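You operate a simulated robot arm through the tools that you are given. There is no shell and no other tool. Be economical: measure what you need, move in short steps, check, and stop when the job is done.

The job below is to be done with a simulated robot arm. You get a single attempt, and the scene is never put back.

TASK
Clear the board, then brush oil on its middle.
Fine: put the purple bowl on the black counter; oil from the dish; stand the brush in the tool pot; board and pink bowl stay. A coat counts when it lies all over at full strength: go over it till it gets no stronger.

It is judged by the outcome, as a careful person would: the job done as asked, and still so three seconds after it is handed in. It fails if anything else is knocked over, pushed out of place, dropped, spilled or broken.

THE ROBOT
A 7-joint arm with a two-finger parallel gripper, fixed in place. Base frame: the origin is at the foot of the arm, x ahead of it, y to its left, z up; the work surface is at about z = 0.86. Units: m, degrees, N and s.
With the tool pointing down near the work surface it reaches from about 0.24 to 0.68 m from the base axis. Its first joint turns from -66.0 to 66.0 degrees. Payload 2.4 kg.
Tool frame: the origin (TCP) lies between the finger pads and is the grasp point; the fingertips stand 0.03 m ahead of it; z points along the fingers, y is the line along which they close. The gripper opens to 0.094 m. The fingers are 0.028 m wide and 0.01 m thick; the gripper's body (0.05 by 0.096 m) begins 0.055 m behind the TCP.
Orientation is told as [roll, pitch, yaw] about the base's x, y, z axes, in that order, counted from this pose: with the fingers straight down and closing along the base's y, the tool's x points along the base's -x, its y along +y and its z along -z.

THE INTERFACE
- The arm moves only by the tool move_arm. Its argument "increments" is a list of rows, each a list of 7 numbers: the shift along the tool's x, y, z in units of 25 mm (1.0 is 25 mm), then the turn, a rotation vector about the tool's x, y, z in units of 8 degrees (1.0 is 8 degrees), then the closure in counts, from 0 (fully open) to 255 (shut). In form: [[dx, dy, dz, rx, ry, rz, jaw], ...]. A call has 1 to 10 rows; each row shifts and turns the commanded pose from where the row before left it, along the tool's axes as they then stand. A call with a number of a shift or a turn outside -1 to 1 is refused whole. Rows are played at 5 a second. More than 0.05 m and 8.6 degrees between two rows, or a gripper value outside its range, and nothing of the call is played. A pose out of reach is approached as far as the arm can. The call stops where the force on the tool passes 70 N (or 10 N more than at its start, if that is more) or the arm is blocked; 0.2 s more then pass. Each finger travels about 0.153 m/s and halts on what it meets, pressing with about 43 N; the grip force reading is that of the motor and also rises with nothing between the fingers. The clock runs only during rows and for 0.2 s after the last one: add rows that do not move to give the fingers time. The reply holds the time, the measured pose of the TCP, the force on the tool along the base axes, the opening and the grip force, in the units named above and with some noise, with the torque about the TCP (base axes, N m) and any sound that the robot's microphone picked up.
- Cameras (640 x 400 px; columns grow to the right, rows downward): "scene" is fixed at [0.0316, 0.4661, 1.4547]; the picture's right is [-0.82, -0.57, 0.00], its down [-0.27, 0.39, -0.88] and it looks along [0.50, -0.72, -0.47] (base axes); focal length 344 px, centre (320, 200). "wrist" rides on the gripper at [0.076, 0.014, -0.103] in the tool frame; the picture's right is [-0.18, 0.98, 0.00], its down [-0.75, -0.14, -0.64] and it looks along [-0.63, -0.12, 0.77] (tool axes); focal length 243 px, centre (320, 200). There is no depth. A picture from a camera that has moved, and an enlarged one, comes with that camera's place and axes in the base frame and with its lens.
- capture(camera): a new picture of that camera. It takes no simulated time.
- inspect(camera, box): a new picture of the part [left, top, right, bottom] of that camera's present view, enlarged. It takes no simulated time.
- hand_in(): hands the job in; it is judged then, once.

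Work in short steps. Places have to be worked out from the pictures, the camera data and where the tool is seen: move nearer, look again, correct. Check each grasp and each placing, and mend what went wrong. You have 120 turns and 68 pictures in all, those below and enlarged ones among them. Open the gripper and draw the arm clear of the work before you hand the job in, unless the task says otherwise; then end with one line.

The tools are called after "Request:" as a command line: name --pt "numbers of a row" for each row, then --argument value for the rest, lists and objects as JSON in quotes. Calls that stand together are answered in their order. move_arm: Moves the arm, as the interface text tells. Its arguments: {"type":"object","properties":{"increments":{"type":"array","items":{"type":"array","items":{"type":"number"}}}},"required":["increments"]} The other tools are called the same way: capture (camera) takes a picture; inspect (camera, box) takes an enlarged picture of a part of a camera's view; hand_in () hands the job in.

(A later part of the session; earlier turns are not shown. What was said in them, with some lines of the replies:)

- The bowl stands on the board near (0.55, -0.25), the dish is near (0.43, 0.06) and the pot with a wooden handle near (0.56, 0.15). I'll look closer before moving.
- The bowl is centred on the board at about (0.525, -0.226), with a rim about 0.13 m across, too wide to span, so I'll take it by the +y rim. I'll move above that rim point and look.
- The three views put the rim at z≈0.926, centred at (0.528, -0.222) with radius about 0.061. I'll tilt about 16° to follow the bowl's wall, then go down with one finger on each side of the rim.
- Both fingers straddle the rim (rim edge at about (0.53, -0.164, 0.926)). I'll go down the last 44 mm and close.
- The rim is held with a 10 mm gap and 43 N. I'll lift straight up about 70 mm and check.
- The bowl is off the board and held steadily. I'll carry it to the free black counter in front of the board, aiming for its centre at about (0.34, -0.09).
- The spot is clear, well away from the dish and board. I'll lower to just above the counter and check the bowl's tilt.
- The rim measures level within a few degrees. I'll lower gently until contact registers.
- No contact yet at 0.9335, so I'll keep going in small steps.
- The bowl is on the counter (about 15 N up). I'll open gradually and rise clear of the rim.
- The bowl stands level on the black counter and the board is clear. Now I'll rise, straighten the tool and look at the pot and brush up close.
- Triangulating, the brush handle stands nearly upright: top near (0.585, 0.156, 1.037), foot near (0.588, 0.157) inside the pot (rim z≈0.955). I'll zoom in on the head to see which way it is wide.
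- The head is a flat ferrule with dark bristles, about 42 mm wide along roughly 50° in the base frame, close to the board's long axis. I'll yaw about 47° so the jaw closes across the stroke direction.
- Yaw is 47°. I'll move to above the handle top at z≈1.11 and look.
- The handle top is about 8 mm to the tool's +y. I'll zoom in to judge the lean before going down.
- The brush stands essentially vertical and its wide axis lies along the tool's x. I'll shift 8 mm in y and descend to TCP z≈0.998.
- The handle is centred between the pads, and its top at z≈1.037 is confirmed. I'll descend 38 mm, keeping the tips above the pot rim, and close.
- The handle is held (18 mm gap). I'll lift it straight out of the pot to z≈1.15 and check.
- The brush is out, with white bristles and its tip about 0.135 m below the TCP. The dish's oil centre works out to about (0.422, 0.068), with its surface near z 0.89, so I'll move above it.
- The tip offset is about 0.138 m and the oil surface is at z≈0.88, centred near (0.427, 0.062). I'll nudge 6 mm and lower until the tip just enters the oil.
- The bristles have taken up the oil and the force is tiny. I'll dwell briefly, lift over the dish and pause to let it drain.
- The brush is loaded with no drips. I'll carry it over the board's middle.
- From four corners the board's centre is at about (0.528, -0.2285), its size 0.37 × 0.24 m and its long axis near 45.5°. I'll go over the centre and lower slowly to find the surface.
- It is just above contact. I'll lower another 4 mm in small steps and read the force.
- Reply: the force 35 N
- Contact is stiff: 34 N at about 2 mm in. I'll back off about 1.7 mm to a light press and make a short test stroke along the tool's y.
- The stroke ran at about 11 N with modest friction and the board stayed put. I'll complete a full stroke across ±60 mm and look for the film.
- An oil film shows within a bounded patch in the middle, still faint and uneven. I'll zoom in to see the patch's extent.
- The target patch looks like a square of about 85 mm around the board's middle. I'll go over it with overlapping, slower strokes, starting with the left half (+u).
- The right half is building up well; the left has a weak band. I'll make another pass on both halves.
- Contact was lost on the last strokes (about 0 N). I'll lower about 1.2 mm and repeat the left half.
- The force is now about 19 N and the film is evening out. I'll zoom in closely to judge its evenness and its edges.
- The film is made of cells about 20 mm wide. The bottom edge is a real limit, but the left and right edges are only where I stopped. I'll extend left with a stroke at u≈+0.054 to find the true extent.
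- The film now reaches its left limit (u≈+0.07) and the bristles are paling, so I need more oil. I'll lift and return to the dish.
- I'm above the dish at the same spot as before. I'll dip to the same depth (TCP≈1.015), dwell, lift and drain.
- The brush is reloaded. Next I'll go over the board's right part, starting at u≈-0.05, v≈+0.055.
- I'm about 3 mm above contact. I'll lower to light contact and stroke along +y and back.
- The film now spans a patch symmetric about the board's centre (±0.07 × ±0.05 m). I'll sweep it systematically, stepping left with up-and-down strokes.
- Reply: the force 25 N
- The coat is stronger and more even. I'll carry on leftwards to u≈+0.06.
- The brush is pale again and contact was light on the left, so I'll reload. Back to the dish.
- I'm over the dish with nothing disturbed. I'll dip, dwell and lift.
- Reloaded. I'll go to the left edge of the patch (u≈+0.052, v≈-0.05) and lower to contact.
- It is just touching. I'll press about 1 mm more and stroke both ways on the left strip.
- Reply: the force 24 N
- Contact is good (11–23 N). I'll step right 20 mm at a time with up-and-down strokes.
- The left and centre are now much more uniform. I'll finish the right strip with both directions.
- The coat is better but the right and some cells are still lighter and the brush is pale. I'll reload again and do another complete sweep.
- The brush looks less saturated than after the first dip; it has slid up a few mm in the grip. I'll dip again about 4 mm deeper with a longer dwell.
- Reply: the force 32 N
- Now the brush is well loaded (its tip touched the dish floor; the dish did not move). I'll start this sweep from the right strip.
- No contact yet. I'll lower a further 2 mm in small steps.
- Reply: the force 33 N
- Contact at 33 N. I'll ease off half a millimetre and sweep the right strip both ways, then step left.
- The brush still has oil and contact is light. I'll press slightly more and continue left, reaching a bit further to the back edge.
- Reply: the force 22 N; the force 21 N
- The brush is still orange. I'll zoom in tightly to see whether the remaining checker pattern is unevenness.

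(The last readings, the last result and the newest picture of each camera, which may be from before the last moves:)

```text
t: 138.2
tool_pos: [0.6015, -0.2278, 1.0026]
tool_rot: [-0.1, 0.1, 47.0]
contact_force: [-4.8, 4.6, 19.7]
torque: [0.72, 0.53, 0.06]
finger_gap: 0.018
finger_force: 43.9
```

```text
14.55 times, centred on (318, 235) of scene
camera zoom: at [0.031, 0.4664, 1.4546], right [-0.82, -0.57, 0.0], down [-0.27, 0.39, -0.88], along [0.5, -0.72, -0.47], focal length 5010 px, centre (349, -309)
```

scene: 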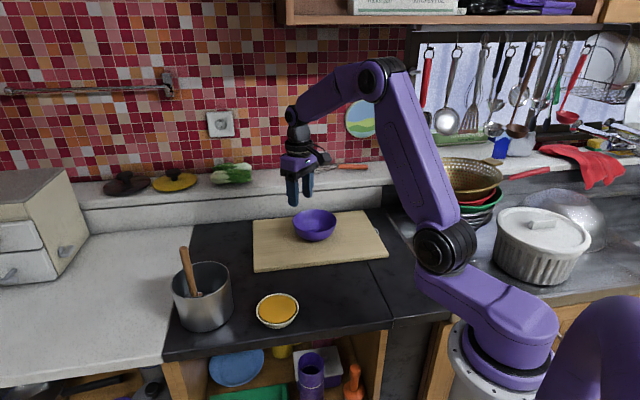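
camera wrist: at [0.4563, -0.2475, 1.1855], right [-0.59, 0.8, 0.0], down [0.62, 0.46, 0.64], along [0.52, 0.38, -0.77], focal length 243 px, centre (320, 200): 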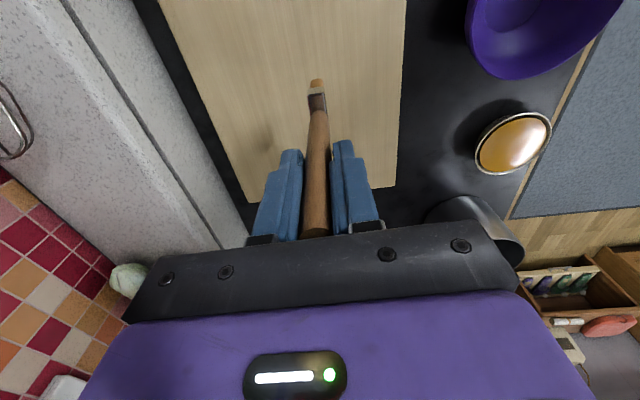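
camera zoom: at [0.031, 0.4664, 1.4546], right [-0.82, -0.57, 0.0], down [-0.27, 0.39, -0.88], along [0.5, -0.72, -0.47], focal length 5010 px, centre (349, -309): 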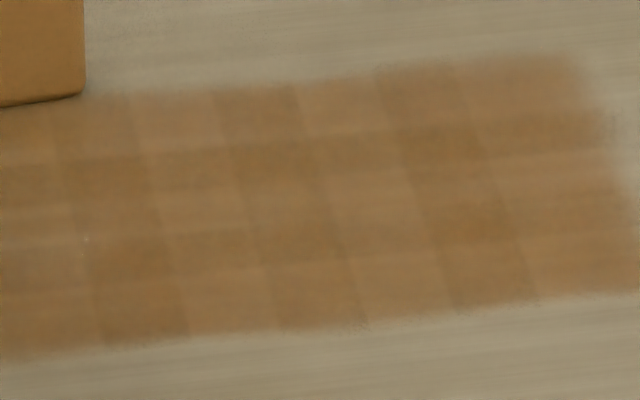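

Columns at u≈±0.019 and ±0.057 are lighter. I'll brush along those, slowly and both ways, starting at the left edge.

Request:
move_arm --pt "-0.2 0.4 0 0 0 0 255" --pt "0 0.4 0 0 0 0 255" --pt "0 0.4 0 0 0 0 255" --pt "0 0.4 0 0 0 0 255" --pt "0 0.4 0 0 0 0 255" --pt "0 0.4 0 0 0 0 255" --pt "0 0.4 0 0 0 0 255" --pt "0 0.4 0 0 0 0 255" --pt "0 0.4 0 0 0 0 255" --pt "0 0.4 0 0 0 0 255"

Request:
move_arm --pt "0.8 0 0 0 0 0 255" --pt "0.7 -0.4 0 0 0 0 255" --pt "0 -0.4 0 0 0 0 255" --pt "0 -0.4 0 0 0 0 255" --pt "0 -0.4 0 0 0 0 255" --pt "0 -0.4 0 0 0 0 255" --pt "0 -0.4 0 0 0 0 255" --pt "0 -0.4 0 0 0 0 255" --pt "0 -0.4 0 0 0 0 255" --pt "0 -0.5 0 0 0 0 255"

Request:
move_arm --pt "0 -0.3 0 0 0 0 255" --pt "0 0.4 0 0 0 0 255" --pt "0 0.4 0 0 0 0 255" --pt "0 0.4 0 0 0 0 255" --pt "0 0.4 0 0 0 0 255" --pt "0 0.4 0 0 0 0 255" --pt "0 0.4 0 0 0 0 255" --pt "0 0.4 0 0 0 0 255" --pt "0 0.4 0 0 0 0 255" --pt "0 0.8 0 0 0 0 255"

Request:
move_arm --pt "0.8 0 0 0 0 0 255" --pt "0.7 -0.4 0 0 0 0 255" --pt "0 -0.4 0 0 0 0 255" --pt "0 -0.4 0 0 0 0 255" --pt "0 -0.4 0 0 0 0 255" --pt "0 -0.4 0 0 0 0 255" --pt "0 -0.4 0 0 0 0 255" --pt "0 -0.4 0 0 0 0 255" --pt "0 -0.4 0 0 0 0 255" --pt "0 -0.8 0 0 0 0 255"

Request:
inspect --camera "scene" --box '[288, 200, 352, 256]'

```text
t: 140.4
tool_pos: [0.5325, -0.1573, 1.0019]
tool_rot: [0.0, 0.1, 47.1]
contact_force: [1.9, -1.9, 7.3]
torque: [-0.18, -0.33, -0.07]
finger_gap: 0.0178
finger_force: 43.0
```

```text
t: 142.6
tool_pos: [0.5761, -0.2473, 1.0035]
tool_rot: [0.0, 0.0, 47.1]
contact_force: [0.1, 0.3, -1.2]
torque: [-0.01, -0.01, -0.02]
finger_gap: 0.0176
finger_force: 42.8
```

```text
t: 144.8
tool_pos: [0.5069, -0.1843, 1.0025]
tool_rot: [-0.1, -0.1, 47.0]
contact_force: [1.1, -1.4, 5.0]
torque: [-0.1, -0.15, -0.01]
finger_gap: 0.0178
finger_force: 43.2
```

```text
t: 147.0
tool_pos: [0.5538, -0.28, 1.0045]
tool_rot: [0.0, -0.1, 47.0]
contact_force: [-1.4, 1.2, 5.2]
torque: [0.29, 0.14, 0.04]
finger_gap: 0.018
finger_force: 43.1
```

```text
7.14 times, centred on (320, 228) of scene
camera zoom: at [0.0314, 0.4662, 1.4547], right [-0.82, -0.57, 0.0], down [-0.27, 0.39, -0.88], along [0.5, -0.72, -0.47], focal length 2460 px, centre (320, 0)
```

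zoom: 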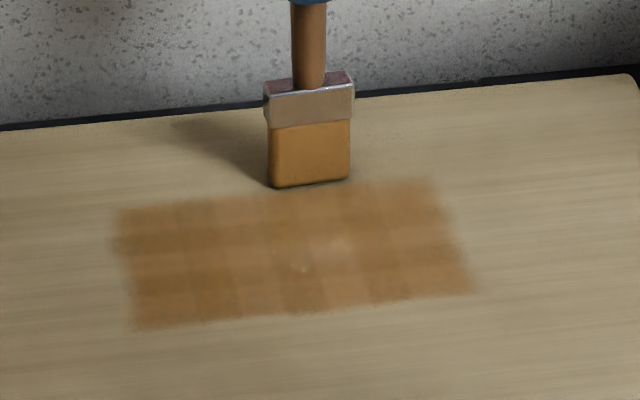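

It is more even. Next I'll brush u≈-0.019 back, then the right edge both ways, pressing slightly more.

Request:
move_arm --pt "0 0.4 0.02 0 0 0 255" --pt "0 0.4 0 0 0 0 255" --pt "0 0.4 0 0 0 0 255" --pt "0 0.4 0 0 0 0 255" --pt "0 0.4 0 0 0 0 255" --pt "0 0.4 0 0 0 0 255" --pt "0 0.4 0 0 0 0 255" --pt "0 0.4 0 0 0 0 255" --pt "0 0.4 0 0 0 0 255" --pt "0 0.4 0 0 0 0 255"

Request:
move_arm --pt "0.8 0 0 0 0 0 255" --pt "0.7 -0.4 0 0 0 0 255" --pt "0 -0.4 0 0 0 0 255" --pt "0 -0.4 0 0 0 0 255" --pt "0 -0.4 0 0 0 0 255" --pt "0 -0.4 0 0 0 0 255" --pt "0 -0.4 0 0 0 0 255" --pt "0 -0.4 0 0 0 0 255" --pt "0 -0.4 0 0 0 0 255" --pt "0 -0.8 0 0 0 0 255"

Request:
move_arm --pt "0 0.4 0 0 0 0 255" --pt "0 0.4 0 0 0 0 255" --pt "0 0.4 0 0 0 0 255" --pt "0 0.4 0 0 0 0 255" --pt "0 0.4 0 0 0 0 255" --pt "0 0.4 0 0 0 0 255" --pt "0 0.4 0 0 0 0 255" --pt "0 0.4 0 0 0 0 255" --pt "0 0.4 0 0 0 0 255" --pt "0 0.4 0 0 0 0 255"

Request:
move_arm --pt "0 0 -0.8 0 0 0 255" --pt "0 0 -1 0 0 0 255" --pt "0 0 -1 0 0 0 255" --pt "-0.8 0.93 0 0 0 0 255" --pt "-0.8 0.93 0 0 0 0 255" --pt "-0.8 0.93 0 0 0 0 255" --pt "-0.8 0.93 0 0 0 0 255" --pt "-0.8 0.93 0 0 0 0 255" --pt "-0.8 0.93 0 0 0 0 255" --pt "-0.8 0.93 0 0 0 0 255"

Request:
inspect --camera "scene" --box '[296, 216, 346, 250]'

```text
t: 149.2
tool_pos: [0.4806, -0.2107, 1.0026]
tool_rot: [0.0, -0.1, 47.1]
contact_force: [2.6, -2.7, 11.0]
torque: [-0.28, -0.34, -0.02]
finger_gap: 0.0177
finger_force: 42.9
```

```text
t: 151.4
tool_pos: [0.5293, -0.3068, 1.0026]
tool_rot: [0.0, 0.0, 47.2]
contact_force: [-1.0, 1.6, 5.0]
torque: [0.25, 0.18, 0.02]
finger_gap: 0.0179
finger_force: 42.3
```

```text
t: 153.6
tool_pos: [0.4551, -0.2385, 1.0012]
tool_rot: [0.1, 0.0, 47.0]
contact_force: [-0.7, 0.2, -1.0]
torque: [0.0, 0.0, 0.0]
finger_gap: 0.0177
finger_force: 42.4
```

```text
t: 155.8
tool_pos: [0.4321, -0.0251, 1.0715]
tool_rot: [0.1, 0.0, 47.0]
contact_force: [-0.4, -0.2, -0.8]
torque: [-0.03, -0.03, 0.0]
finger_gap: 0.0178
finger_force: 42.9
```

```text
11.76 times, centred on (321, 233) of scene
camera zoom: at [0.0316, 0.4661, 1.4547], right [-0.82, -0.57, 0.0], down [-0.27, 0.39, -0.88], along [0.5, -0.72, -0.47], focal length 4052 px, centre (308, -188)
```

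zoom: 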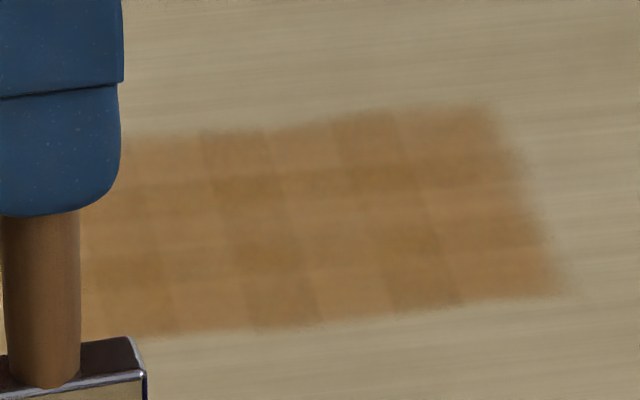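

The pattern barely changes now, which suggests it is nearly saturated. One more dip and a full sweep will show whether it can get any stronger.

Request:
move_arm --pt "-0.82 0.857 -0.3 0 0 0 255" --pt "-0.82 0.857 0 0 0 0 255" --pt "-0.83 0.856 0 0 0 0 255" --pt "0 0 0 0 0 0 255"

Request:
move_arm --pt "0 0 0.8 0 0 0 255" --pt "0 0 0.9 0 0 0 255" --pt "0 0 0.7 0 0 0 255" --pt "0 0 0.4 0 0 0 255" --pt "0 0 0 0 0 0 255" --pt "0 0 0 0 0 0 255" --pt "0 0 0 0 0 0 255"

```text
t: 156.8
tool_pos: [0.4262, 0.0644, 1.0781]
tool_rot: [-0.1, 0.0, 47.1]
contact_force: [-0.5, -0.1, 0.5]
torque: [-0.01, 0.0, -0.02]
finger_gap: 0.0179
finger_force: 42.8
```

```text
t: 158.4
tool_pos: [0.4266, 0.0626, 1.008]
tool_rot: [0.0, -0.1, 47.0]
contact_force: [0.3, 0.6, -0.5]
torque: [0.0, -0.02, 0.0]
finger_gap: 0.0177
finger_force: 43.0
```

I'll go 2 mm deeper, dwell, then lift and return to the board's left strip.

Request:
move_arm --pt "0 0 0.08 0 0 0 255" --pt "0 0 0 0 0 0 255" --pt "0 0 0 0 0 0 255" --pt "0 0 -0.8 0 0 0 255" --pt "0 0 -1.0 0 0 0 255" --pt "0 0 -1.0 0 0 0 255" --pt "0 0 0 0 0 0 255" --pt "0 0 0 0 0 0 255"

Request:
move_arm --pt "0.34 -0.899 0 0 0 0 255" --pt "0.34 -0.899 0 0 0 0 255" --pt "0.34 -0.899 0 0 0 0 255" --pt "0.34 -0.899 0 0 0 0 255" --pt "0.34 -0.899 0 0 0 0 255" --pt "0.34 -0.899 0 0 0 0 255" --pt "0.34 -0.899 0 0 0 0 255" --pt "0.34 -0.899 0 0 0 0 255" --pt "0.34 -0.899 0 0 0 0 255" --pt "0.34 -0.899 0 0 0 0 255"

Request:
move_arm --pt "0 0 0.9 0 0 0 255" --pt "0 0 0.9 0 0 0 255" --pt "0 0 0.7 0 0 0 255" --pt "0 0 0.35 0 0 0 255" --pt "0 0 0.06 0 0 0 255" --pt "0 0 0.0 0 0 0 255"

Request:
inspect --camera "scene" --box '[296, 216, 346, 250]'

```text
t: 160.2
tool_pos: [0.4282, 0.0634, 1.077]
tool_rot: [0.0, 0.0, 47.0]
contact_force: [-0.3, 0.1, -1.2]
torque: [0.02, 0.02, 0.0]
finger_gap: 0.0175
finger_force: 43.2
```

```text
t: 162.4
tool_pos: [0.5355, -0.1525, 1.0794]
tool_rot: [0.0, 0.0, 47.1]
contact_force: [0.4, 0.1, 0.0]
torque: [-0.04, 0.01, -0.01]
finger_gap: 0.0177
finger_force: 43.0
```

```text
t: 163.8
tool_pos: [0.5353, -0.1517, 1.006]
tool_rot: [0.0, 0.1, 47.0]
contact_force: [0.6, -0.5, -0.3]
torque: [0.01, -0.01, -0.01]
finger_gap: 0.0178
finger_force: 43.1
```

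```text
11.76 times, centred on (321, 233) of scene
camera zoom: at [0.0316, 0.4661, 1.4547], right [-0.82, -0.57, 0.0], down [-0.27, 0.39, -0.88], along [0.5, -0.72, -0.47], focal length 4052 px, centre (308, -188)
```

zoom: 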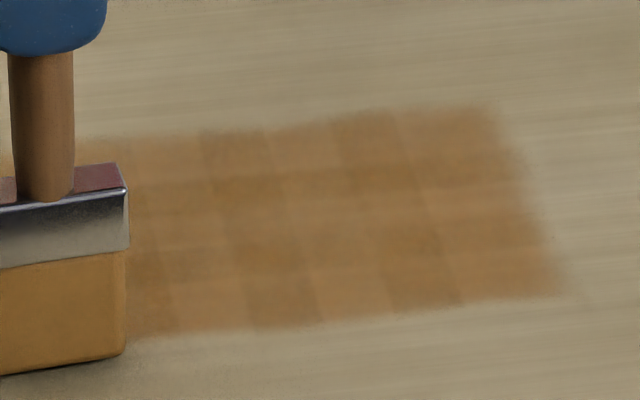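

The brush is loaded and just above contact. I'll lower in small steps.

Request:
move_arm --pt "0 0 0.05 0 0 0 255" --pt "0 0 0.05 0 0 0 255" --pt "0 0 0.04 0 0 0 255" --pt "0 0 0.0 0 0 0 255"

```text
t: 164.8
tool_pos: [0.5334, -0.153, 1.0022]
tool_rot: [0.0, 0.1, 47.0]
contact_force: [-1.0, -0.6, 4.1]
torque: [-0.03, 0.14, 0.02]
finger_gap: 0.0176
finger_force: 42.9
```

Touching at 4 N. I'll press about 0.7 mm more and sweep the left half slowly, two directions per strip.

Request:
move_arm --pt "0 -0.4 0.03 0 0 0 255" --pt "0 -0.4 0 0 0 0 255" --pt "0 -0.4 0 0 0 0 255" --pt "0 -0.4 0 0 0 0 255" --pt "0 -0.4 0 0 0 0 255" --pt "0 -0.4 0 0 0 0 255" --pt "0 -0.4 0 0 0 0 255" --pt "0 -0.4 0 0 0 0 255" --pt "0 -0.4 0 0 0 0 255" --pt "0 -0.7 0 0 0 0 255"

Request:
move_arm --pt "0.75 0.1 0 0 0 0 255" --pt "0 0.45 0 0 0 0 255" --pt "0 0.45 0 0 0 0 255" --pt "0 0.45 0 0 0 0 255" --pt "0 0.45 0 0 0 0 255" --pt "0 0.45 0 0 0 0 255" --pt "0 0.45 0 0 0 0 255" --pt "0 0.45 0 0 0 0 255" --pt "0 0.45 0 0 0 0 255" --pt "0 0.5 0 0 0 0 255"

Request:
move_arm --pt "0.75 -0.1 0.01 0 0 0 255" --pt "0 -0.45 0 0 0 0 255" --pt "0 -0.45 0 0 0 0 255" --pt "0 -0.45 0 0 0 0 255" --pt "0 -0.45 0 0 0 0 255" --pt "0 -0.45 0 0 0 0 255" --pt "0 -0.45 0 0 0 0 255" --pt "0 -0.45 0 0 0 0 255" --pt "0 -0.45 0 0 0 0 255" --pt "0 -0.5 0 0 0 0 255"

Request:
move_arm --pt "0.75 0.1 0 0 0 0 255" --pt "0 0.45 0 0 0 0 255" --pt "0 0.45 0 0 0 0 255" --pt "0 0.45 0 0 0 0 255" --pt "0 0.45 0 0 0 0 255" --pt "0 0.45 0 0 0 0 255" --pt "0 0.45 0 0 0 0 255" --pt "0 0.45 0 0 0 0 255" --pt "0 0.45 0 0 0 0 255" --pt "0 0.5 0 0 0 0 255"

Request:
move_arm --pt "0.75 -0.1 0.01 0 0 0 255" --pt "0 -0.45 0 0 0 0 255" --pt "0 -0.45 0 0 0 0 255" --pt "0 -0.45 0 0 0 0 255" --pt "0 -0.45 0 0 0 0 255" --pt "0 -0.45 0 0 0 0 255" --pt "0 -0.45 0 0 0 0 255" --pt "0 -0.45 0 0 0 0 255" --pt "0 -0.45 0 0 0 0 255" --pt "0 -0.5 0 0 0 0 255"

Request:
move_arm --pt "0.75 0.1 0 0 0 0 255" --pt "0 0.45 0 0 0 0 255" --pt "0 0.45 0 0 0 0 255" --pt "0 0.45 0 0 0 0 255" --pt "0 0.45 0 0 0 0 255" --pt "0 0.45 0 0 0 0 255" --pt "0 0.45 0 0 0 0 255" --pt "0 0.45 0 0 0 0 255" --pt "0 0.45 0 0 0 0 255" --pt "0 0.5 0 0 0 0 255"

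Request:
inspect --camera "scene" --box '[296, 216, 346, 250]'

```text
t: 167.0
tool_pos: [0.6134, -0.2252, 1.0025]
tool_rot: [0.0, 0.0, 46.9]
contact_force: [-5.4, 5.3, 19.4]
torque: [0.68, 0.61, 0.0]
finger_gap: 0.0179
finger_force: 43.3
```

```text
t: 169.2
tool_pos: [0.5243, -0.1684, 1.003]
tool_rot: [-0.3, -0.1, 47.0]
contact_force: [5.8, -5.6, 23.2]
torque: [-0.76, -0.62, 0.0]
finger_gap: 0.018
finger_force: 43.0
```

```text
t: 171.4
tool_pos: [0.5876, -0.2518, 1.0012]
tool_rot: [0.0, 0.0, 47.2]
contact_force: [-5.2, 6.5, 23.3]
torque: [0.61, 0.97, -0.09]
finger_gap: 0.0178
finger_force: 42.9
```

```text
t: 173.6
tool_pos: [0.4973, -0.1949, 1.0011]
tool_rot: [0.0, 0.0, 47.1]
contact_force: [2.5, -1.9, 5.4]
torque: [-0.33, -0.11, 0.03]
finger_gap: 0.0177
finger_force: 42.8
```

```text
t: 175.8
tool_pos: [0.562, -0.2802, 0.9997]
tool_rot: [-0.1, -0.1, 47.0]
contact_force: [-3.3, 4.9, 17.4]
torque: [0.48, 0.59, -0.05]
finger_gap: 0.0179
finger_force: 43.1
```

```text
t: 178.0
tool_pos: [0.4725, -0.2232, 1.0006]
tool_rot: [-0.2, 0.0, 47.1]
contact_force: [3.1, -3.5, 13.2]
torque: [-0.66, -0.35, 0.08]
finger_gap: 0.0178
finger_force: 43.1
```

```text
11.76 times, centred on (321, 233) of scene
camera zoom: at [0.0314, 0.4661, 1.4547], right [-0.82, -0.57, 0.0], down [-0.27, 0.39, -0.88], along [0.5, -0.72, -0.47], focal length 4052 px, centre (308, -188)
```

zoom: 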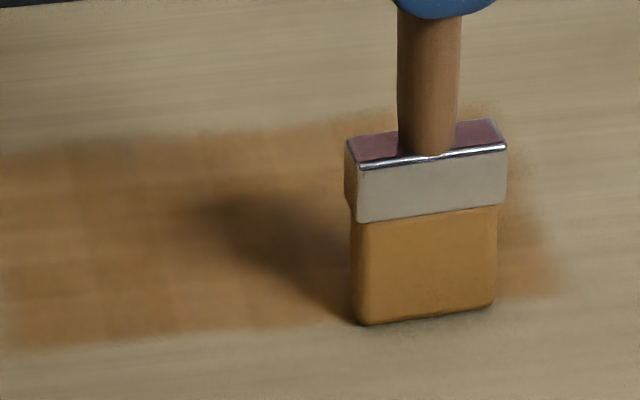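

With these strokes the brush stays fully coloured, so the coat is close to saturated. I'll finish the right edge strips.

Request:
move_arm --pt "0.4 -0.1 0.01 0 0 0 255" --pt "0 -0.45 0 0 0 0 255" --pt "0 -0.45 0 0 0 0 255" --pt "0 -0.45 0 0 0 0 255" --pt "0 -0.45 0 0 0 0 255" --pt "0 -0.45 0 0 0 0 255" --pt "0 -0.45 0 0 0 0 255" --pt "0 -0.45 0 0 0 0 255" --pt "0 -0.45 0 0 0 0 255" --pt "0 -0.5 0 0 0 0 255"

Request:
move_arm --pt "0.5 0.1 0 0 0 0 255" --pt "0 0.45 0 0 0 0 255" --pt "0 0.45 0 0 0 0 255" --pt "0 0.45 0 0 0 0 255" --pt "0 0.45 0 0 0 0 255" --pt "0 0.45 0 0 0 0 255" --pt "0 0.45 0 0 0 0 255" --pt "0 0.45 0 0 0 0 255" --pt "0 0.45 0 0 0 0 255" --pt "0 0.5 0 0 0 0 255"

Request:
move_arm --pt "0 0 -0.8 0 0 0 255" --pt "0 0 -1 0 0 0 255" --pt "0 0 -1 0 0 0 255" --pt "0 0.93 0 0 0 0 255" --pt "0 0.93 0 0 0 0 255" --pt "-0.6 0.93 0 0 0 0 255" --pt "-0.8 0.93 0 0 0 0 255" --pt "-0.8 0.93 0 0 0 0 255" --pt "-0.8 0.5 0 0 0 0 255" --pt "-0.8 0.5 0 0 0 0 255"

Request:
inspect --camera "scene" --box '[296, 216, 346, 250]'

```text
t: 180.2
tool_pos: [0.5433, -0.3018, 0.9996]
tool_rot: [-0.1, -0.1, 47.0]
contact_force: [-3.5, 2.3, 10.0]
torque: [0.22, 0.47, -0.02]
finger_gap: 0.0176
finger_force: 43.0
```

```text
t: 182.4
tool_pos: [0.4566, -0.2409, 1.0009]
tool_rot: [0.1, 0.0, 47.0]
contact_force: [-1.2, -0.5, 1.3]
torque: [-0.13, -0.01, 0.0]
finger_gap: 0.0178
finger_force: 42.8
```

```text
t: 184.6
tool_pos: [0.42, -0.0731, 1.07]
tool_rot: [0.0, -0.1, 47.0]
contact_force: [0.6, -0.2, 0.1]
torque: [0.02, -0.01, -0.01]
finger_gap: 0.0179
finger_force: 43.1
```

```text
11.76 times, centred on (321, 233) of scene
camera zoom: at [0.0316, 0.4661, 1.4547], right [-0.82, -0.57, 0.0], down [-0.27, 0.39, -0.88], along [0.5, -0.72, -0.47], focal length 4052 px, centre (308, -188)
```

zoom: 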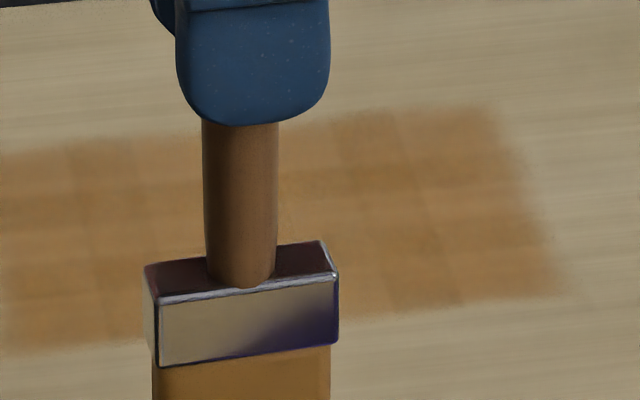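

The checker is fading, so it was still gaining slightly. The brush is still well coloured, so I'll do another full sweep, right to left.

Request:
move_arm --pt "0.622 -0.887 0 0 0 0 255" --pt "0.622 -0.887 0 0 0 0 255" --pt "0.622 -0.887 0 0 0 0 255" --pt "0.622 -0.887 0 0 0 0 255" --pt "0.622 -0.887 0 0 0 0 255" --pt "0.622 -0.887 0 0 0 0 255" --pt "0 0 0.9 0 0 0 255" --pt "0 0 0.9 0 0 0 255" --pt "0 0 0.6 0 0 0 255" --pt "0 0 0.3 0 0 0 255"

Request:
move_arm --pt "0 0 0.04 0 0 0 255" --pt "0 0 0.04 0 0 0 255" --pt "0 0 0 0 0 0 255"

```text
t: 186.8
tool_pos: [0.4537, -0.2335, 1.0025]
tool_rot: [0.0, -0.1, 47.1]
contact_force: [-0.1, 0.9, -0.5]
torque: [0.05, -0.03, 0.01]
finger_gap: 0.0178
finger_force: 43.1
```

```text
t: 187.6
tool_pos: [0.4516, -0.233, 1.0021]
tool_rot: [0.0, 0.0, 47.0]
contact_force: [-0.5, 0.1, 0.5]
torque: [-0.02, 0.01, 0.03]
finger_gap: 0.0181
finger_force: 43.1
```

Still just off the surface; I'll lower 1.5 mm more and check.

Request:
move_arm --pt "0 0 0.04 0 0 0 255" --pt "0 0 0.03 0 0 0 255" --pt "0 0 0 0 0 0 255"

```text
t: 188.4
tool_pos: [0.4536, -0.2342, 0.9994]
tool_rot: [-0.2, -0.1, 47.0]
contact_force: [-2.7, 2.9, 24.5]
torque: [0.15, 0.37, 0.03]
finger_gap: 0.0177
finger_force: 42.8
```

Contact is good at 24 N. I'll sweep from right to left in seven strips.

Request:
move_arm --pt "0 -0.45 -0.01 0 0 0 255" --pt "0 -0.45 0 0 0 0 255" --pt "0 -0.45 0 0 0 0 255" --pt "0 -0.45 0 0 0 0 255" --pt "0 -0.45 0 0 0 0 255" --pt "0 -0.45 0 0 0 0 255" --pt "0 -0.45 0 0 0 0 255" --pt "0 -0.45 0 0 0 0 255" --pt "0 -0.45 0 0 0 0 255" --pt "-0.75 0 0 0 0 0 255"

Request:
move_arm --pt "0 0.45 0 0 0 0 255" --pt "0 0.45 0 0 0 0 255" --pt "0 0.45 0 0 0 0 255" --pt "0 0.45 0 0 0 0 255" --pt "0 0.45 0 0 0 0 255" --pt "0 0.45 0 0 0 0 255" --pt "0 0.45 0 0 0 0 255" --pt "0 0.45 0 0 0 0 255" --pt "0 0.45 0 0 0 0 255" --pt "-0.75 0 0.01 0 0 0 255"

Request:
move_arm --pt "0 -0.45 0 0 0 0 255" --pt "0 -0.45 0 0 0 0 255" --pt "0 -0.45 0 0 0 0 255" --pt "0 -0.45 0 0 0 0 255" --pt "0 -0.45 0 0 0 0 255" --pt "0 -0.45 0 0 0 0 255" --pt "0 -0.45 0 0 0 0 255" --pt "0 -0.45 0 0 0 0 255" --pt "0 -0.45 0 0 0 0 255" --pt "-0.75 0 0 0 0 0 255"

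Request:
move_arm --pt "0 0.45 0.01 0 0 0 255" --pt "0 0.45 0 0 0 0 255" --pt "0 0.45 0 0 0 0 255" --pt "0 0.45 0 0 0 0 255" --pt "0 0.45 0 0 0 0 255" --pt "0 0.45 0 0 0 0 255" --pt "0 0.45 0 0 0 0 255" --pt "0 0.45 0 0 0 0 255" --pt "0 0.45 0 0 0 0 255" --pt "-0.75 0 0 0 0 0 255"

Request:
move_arm --pt "0 -0.45 0.01 0 0 0 255" --pt "0 -0.45 0 0 0 0 255" --pt "0 -0.45 0 0 0 0 255" --pt "0 -0.45 0 0 0 0 255" --pt "0 -0.45 0 0 0 0 255" --pt "0 -0.45 0 0 0 0 255" --pt "0 -0.45 0 0 0 0 255" --pt "0 -0.45 0 0 0 0 255" --pt "0 -0.45 0 0 0 0 255" --pt "-0.75 0 0 0 0 0 255"

Request:
move_arm --pt "0 0.45 0.01 0 0 0 255" --pt "0 0.45 0 0 0 0 255" --pt "0 0.45 0 0 0 0 255" --pt "0 0.45 0 0 0 0 255" --pt "0 0.45 0 0 0 0 255" --pt "0 0.45 0 0 0 0 255" --pt "0 0.45 0 0 0 0 255" --pt "0 0.45 0 0 0 0 255" --pt "0 0.45 0 0 0 0 255" --pt "-0.4 0 0 0 0 0 255"

Request:
move_arm --pt "0 -0.45 0.01 0 0 0 255" --pt "0 -0.45 0 0 0 0 255" --pt "0 -0.45 0 0 0 0 255" --pt "0 -0.45 0 0 0 0 255" --pt "0 -0.45 0 0 0 0 255" --pt "0 -0.45 0 0 0 0 255" --pt "0 -0.45 0 0 0 0 255" --pt "0 -0.45 0 0 0 0 255" --pt "0 -0.45 0 0 0 0 255"

Request:
inspect --camera "scene" --box '[296, 216, 346, 250]'

```text
t: 190.6
tool_pos: [0.5376, -0.2918, 0.9996]
tool_rot: [-0.5, 0.1, 46.9]
contact_force: [-3.8, -7.3, 21.4]
torque: [-0.85, 0.45, 0.03]
finger_gap: 0.0179
finger_force: 42.7
```

```text
t: 192.8
tool_pos: [0.4777, -0.2064, 0.9988]
tool_rot: [0.2, 0.1, 46.9]
contact_force: [-8.0, -6.7, 26.2]
torque: [-0.63, 0.62, 0.04]
finger_gap: 0.0177
finger_force: 42.8
```

```text
t: 195.0
tool_pos: [0.5658, -0.263, 0.9977]
tool_rot: [-0.1, 0.0, 47.0]
contact_force: [-1.6, -2.4, 7.9]
torque: [-0.22, 0.11, -0.01]
finger_gap: 0.0179
finger_force: 42.8
```

```text
t: 197.2
tool_pos: [0.5045, -0.1788, 0.9984]
tool_rot: [0.0, 0.0, 47.1]
contact_force: [-0.9, -2.0, 4.4]
torque: [-0.1, 0.15, 0.02]
finger_gap: 0.0179
finger_force: 43.0
```

```text
t: 199.4
tool_pos: [0.5899, -0.2346, 0.9989]
tool_rot: [-0.1, -0.1, 47.0]
contact_force: [-1.6, -1.8, 4.1]
torque: [-0.13, 0.1, 0.01]
finger_gap: 0.018
finger_force: 43.1
```

```text
t: 201.6
tool_pos: [0.5215, -0.1578, 0.9973]
tool_rot: [0.1, 0.1, 47.0]
contact_force: [-4.8, -6.2, 19.5]
torque: [-0.52, 0.43, 0.01]
finger_gap: 0.0181
finger_force: 42.6
```

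```text
t: 203.6
tool_pos: [0.5987, -0.2258, 0.9987]
tool_rot: [0.0, 0.1, 46.9]
contact_force: [-1.9, 2.4, 5.7]
torque: [0.39, 0.15, 0.06]
finger_gap: 0.0178
finger_force: 43.0
```

```text
11.76 times, centred on (321, 233) of scene
camera zoom: at [0.0314, 0.4662, 1.4547], right [-0.82, -0.57, 0.0], down [-0.27, 0.39, -0.88], along [0.5, -0.72, -0.47], focal length 4052 px, centre (308, -188)
```

zoom: 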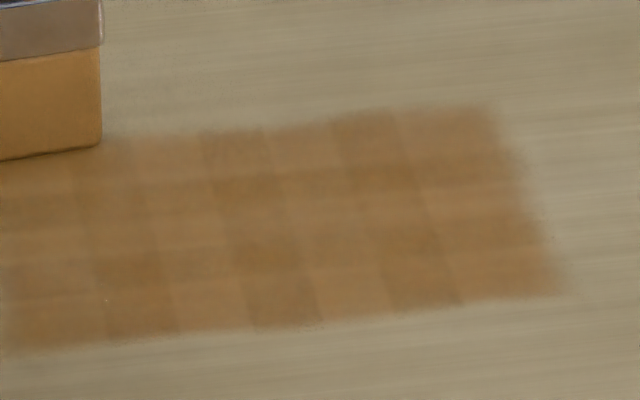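

Another full sweep left the pattern unchanged and the brush still loaded, so the coat is at full strength. Now I'll lift and carry the brush back to above the pot.

Request:
move_arm --pt "0 0 -0.95 0 0 0 255" --pt "0 0 -0.97 0 0 0 255" --pt "0 0 -0.97 0 0 0 255" --pt "0 0 -0.97 0 0 0 255" --pt "0 0 -0.97 0 0 0 255" --pt "0 0 -0.97 0 0 0 255" --pt "-0.9 0.926 0 0 0 0 255" --pt "-0.9 0.926 0 0 0 0 255" --pt "-0.9 0.926 0 0 0 0 255" --pt "-0.9 0.926 0 0 0 0 255"

Request:
move_arm --pt "-0.9 0.926 0 0 0 0 255" --pt "-0.9 0.926 0 0 0 0 255" --pt "-0.9 0.926 0 0 0 0 255" --pt "-0.9 0.926 0 0 0 0 255" --pt "-0.9 0.926 0 0 0 0 255" --pt "-0.9 0.926 0 0 0 0 255" --pt "-0.9 0.926 0 0 0 0 255" --pt "-0.9 0.926 0 0 0 0 255" --pt "0 0 0 0 0 0 255"

Request:
capture --camera "scene"

```text
t: 205.8
tool_pos: [0.59, -0.0964, 1.1446]
tool_rot: [0.0, 0.0, 47.0]
contact_force: [0.8, -0.1, -0.4]
torque: [-0.02, -0.01, 0.03]
finger_gap: 0.0177
finger_force: 43.5
```

```text
t: 207.8
tool_pos: [0.5772, 0.1615, 1.1437]
tool_rot: [0.0, 0.0, 46.9]
contact_force: [0.1, -0.1, 0.4]
torque: [0.0, -0.01, 0.03]
finger_gap: 0.018
finger_force: 42.9
```

```text
5 pictures are left
```

scene: 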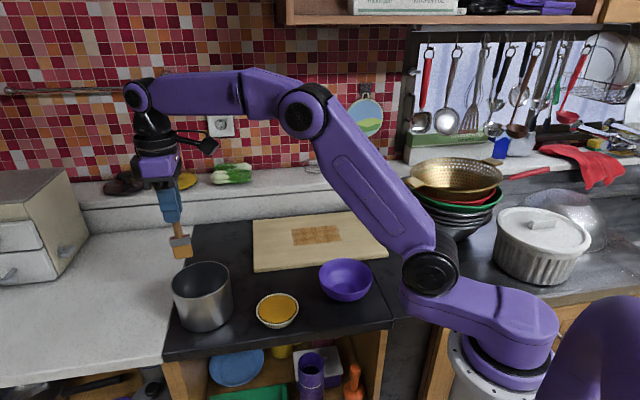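

The brush is above the pot at the original spot and everything else is in place. I'll lower it in.

Request:
move_arm --pt "0 0 0.9 0 0 0 255" --pt "0 0 0.9 0 0 0 255" --pt "0 0 0.9 0 0 0 255" --pt "0 0 0.9 0 0 0 255" --pt "0 0 0.9 0 0 0 255" --pt "0 0 0.7 0 0 0 255" --pt "0 0 0.3 0 0 0 255" --pt "0 0 0 0 0 0 255"

Request:
inspect --camera "scene" --box '[130, 210, 290, 330]'

```text
t: 209.6
tool_pos: [0.5765, 0.1624, 1.0055]
tool_rot: [0.0, 0.0, 46.9]
contact_force: [0.0, -0.2, 0.4]
torque: [0.0, 0.02, -0.01]
finger_gap: 0.0176
finger_force: 43.2
```

```text
3.33 times, centred on (210, 270) of scene
camera zoom: at [0.0316, 0.4661, 1.4547], right [-0.82, -0.57, 0.0], down [-0.27, 0.39, -0.88], along [0.5, -0.72, -0.47], focal length 1148 px, centre (687, -33)
```

zoom: 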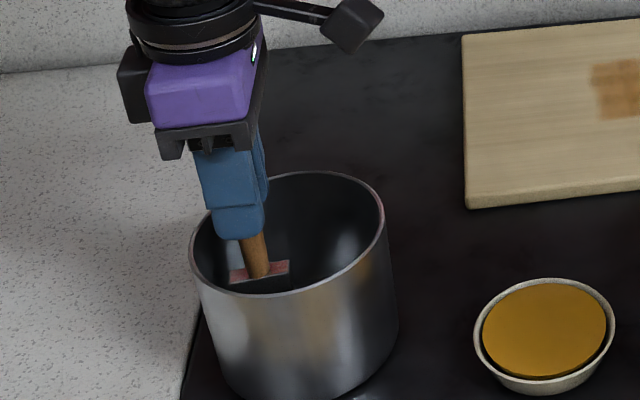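

The brush is inside the pot, clear of the walls. I'll lower in 2–3 mm steps until the bristles touch the floor.

Request:
move_arm --pt "0 0 0.1 0 0 0 255" --pt "0 0 0.1 0 0 0 255" --pt "0 0 0.1 0 0 0 255" --pt "0 0 0 0 0 0 255"

Request:
move_arm --pt "0 0 0.05 0 0 0 255" --pt "0 0 0.05 0 0 0 255" --pt "0 0 0 0 0 0 255"

```text
t: 210.6
tool_pos: [0.5759, 0.1618, 0.9981]
tool_rot: [-0.1, 0.1, 47.0]
contact_force: [-1.1, -0.1, -0.5]
torque: [0.01, -0.01, 0.03]
finger_gap: 0.0179
finger_force: 43.5
```

```text
t: 211.4
tool_pos: [0.5778, 0.1619, 0.9953]
tool_rot: [0.0, 0.0, 47.1]
contact_force: [-0.7, 0.3, -0.3]
torque: [0.03, 0.02, -0.02]
finger_gap: 0.0177
finger_force: 43.6
```

No contact yet at 0.995, so I'll go another 2–3 mm.

Request:
move_arm --pt "0 0 0.05 0 0 0 255" --pt "0 0 0.05 0 0 0 255" --pt "0 0 0 0 0 0 255"

```text
t: 212.2
tool_pos: [0.577, 0.1611, 0.9936]
tool_rot: [0.0, 0.0, 46.9]
contact_force: [0.3, -0.4, -0.1]
torque: [-0.02, 0.02, 0.03]
finger_gap: 0.0178
finger_force: 42.5
```

The expected floor contact is near 0.992, so I'll continue gently.

Request:
move_arm --pt "0 0 0.04 0 0 0 255" --pt "0 0 0.04 0 0 0 255" --pt "0 0 0 0 0 0 255"

```text
t: 213.0
tool_pos: [0.5769, 0.162, 0.9915]
tool_rot: [0.0, 0.0, 47.0]
contact_force: [-0.1, 0.5, -0.1]
torque: [0.04, -0.03, -0.04]
finger_gap: 0.0177
finger_force: 43.2
```

Request:
move_arm --pt "0 0 0.04 0 0 0 255" --pt "0 0 0.04 0 0 0 255" --pt "0 0 0 0 0 0 255"

```text
t: 213.8
tool_pos: [0.5778, 0.161, 0.9908]
tool_rot: [0.0, -0.2, 47.1]
contact_force: [-1.0, -1.0, 8.8]
torque: [-0.07, 0.09, 0.02]
finger_gap: 0.0177
finger_force: 42.4
```

The bristles touch the floor at 9 N. I'll ease off a hair, open slowly and rise straight up clear of the handle.

Request:
move_arm --pt "0 0 -0.02 0 0 0 240" --pt "0 0 0 0 0 0 200" --pt "0 0 0 0 0 0 180" --pt "0 0 0 0 0 0 150" --pt "0 0 0 0 0 0 110" --pt "0 0 0 0 0 0 80" --pt "0 0 0 0 0 0 80"

Request:
inspect --camera "scene" --box '[130, 210, 290, 330]'

```text
t: 215.4
tool_pos: [0.5779, 0.1622, 0.9906]
tool_rot: [0.0, 0.0, 47.0]
contact_force: [-0.2, -0.9, 1.4]
torque: [0.07, 0.02, 0.03]
finger_gap: 0.0639
finger_force: 0.1
```

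```text
3.33 times, centred on (210, 270) of scene
camera zoom: at [0.0315, 0.4661, 1.4547], right [-0.82, -0.57, 0.0], down [-0.27, 0.39, -0.88], along [0.5, -0.72, -0.47], focal length 1148 px, centre (687, -33)
```

zoom: 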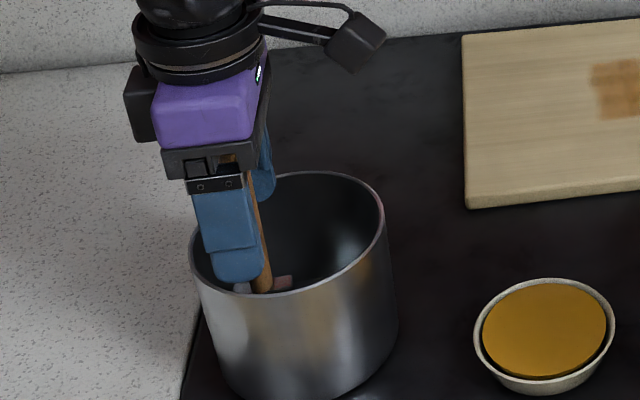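

The brush stands free. I'll rise straight up and move the arm clear.

Request:
move_arm --pt "0 0 -0.3 0 0 0 80" --pt "0 0 -0.5 0 0 0 80" --pt "0 0 -0.7 0 0 0 80" --pt "0 0 -0.9 0 0 0 80" --pt "0 0 -0.9 0 0 0 80" --pt "0 0 -0.9 0 0 0 80" --pt "0 0 -0.9 0 0 0 80" --pt "0 0 -0.9 0 0 0 80" --pt "0 0 -0.9 0 0 0 80" --pt "0 0 -0.9 0 0 0 80"

Request:
move_arm --pt "0.9 0 -0.5 0 0 0 0" --pt "0.9 0 0 0 0 0 0" --pt "0.9 0 0 0 0 0 0" --pt "0.9 0 0 0 0 0 0" --pt "0.9 0 0 0 0 0 0" --pt "0.9 0 0 0 0 0 0" --pt "0 0 0 0 0 0 0" --pt "0 0 0 0 0 0 0"

Request:
capture --camera "scene"

Request:
inspect --camera "scene" --box '[160, 190, 400, 340]'

```text
t: 217.6
tool_pos: [0.5764, 0.1602, 1.184]
tool_rot: [0.0, 0.0, 47.0]
contact_force: [0.4, -0.2, -0.5]
torque: [-0.01, 0.0, 0.01]
finger_gap: 0.0645
finger_force: 0.1
```

```text
t: 219.4
tool_pos: [0.4849, 0.0613, 1.1962]
tool_rot: [0.0, 0.0, 47.1]
contact_force: [-0.2, 0.6, -0.5]
torque: [0.0, 0.02, 0.04]
finger_gap: 0.0938
finger_force: 0.1
```

```text
2 pictures are left
```

scene: 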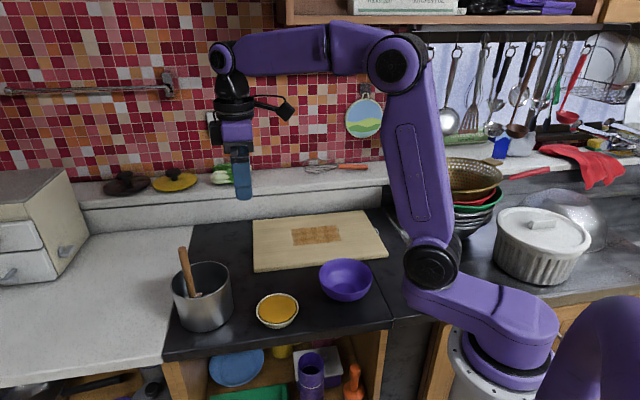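

```text
2.67 times, centred on (280, 265) of scene
camera zoom: at [0.0316, 0.4661, 1.4547], right [-0.82, -0.57, 0.0], down [-0.27, 0.39, -0.88], along [0.5, -0.72, -0.47], focal length 918 px, centre (427, 27)
```

zoom: 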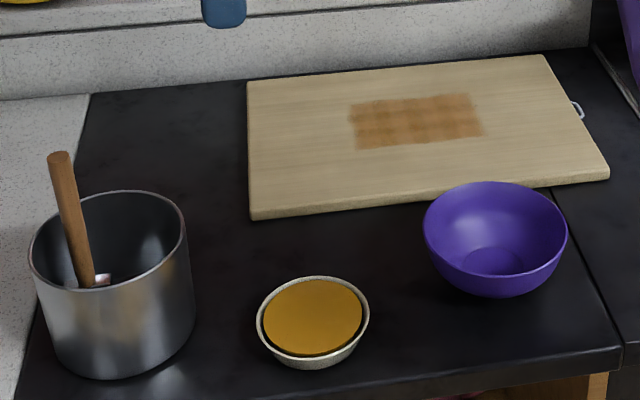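

The brush stands in the pot, the bowl is on the black counter, and the board and dish are in place. The coat covers the middle with no further gain in strength, and the arm is clear with the gripper open, so I'll hand in.

Request:
hand_in

```text
The job is handed in.
```

I put the purple bowl on the black counter, brushed oil from the dish over a patch about 0.14 × 0.10 m in the board's middle, and stood the brush back in the pot. The coat still shows a faint regular checker, which I took as full strength because a last full sweep changed nothing. The board and dish look unmoved; I never spotted the pink bowl.
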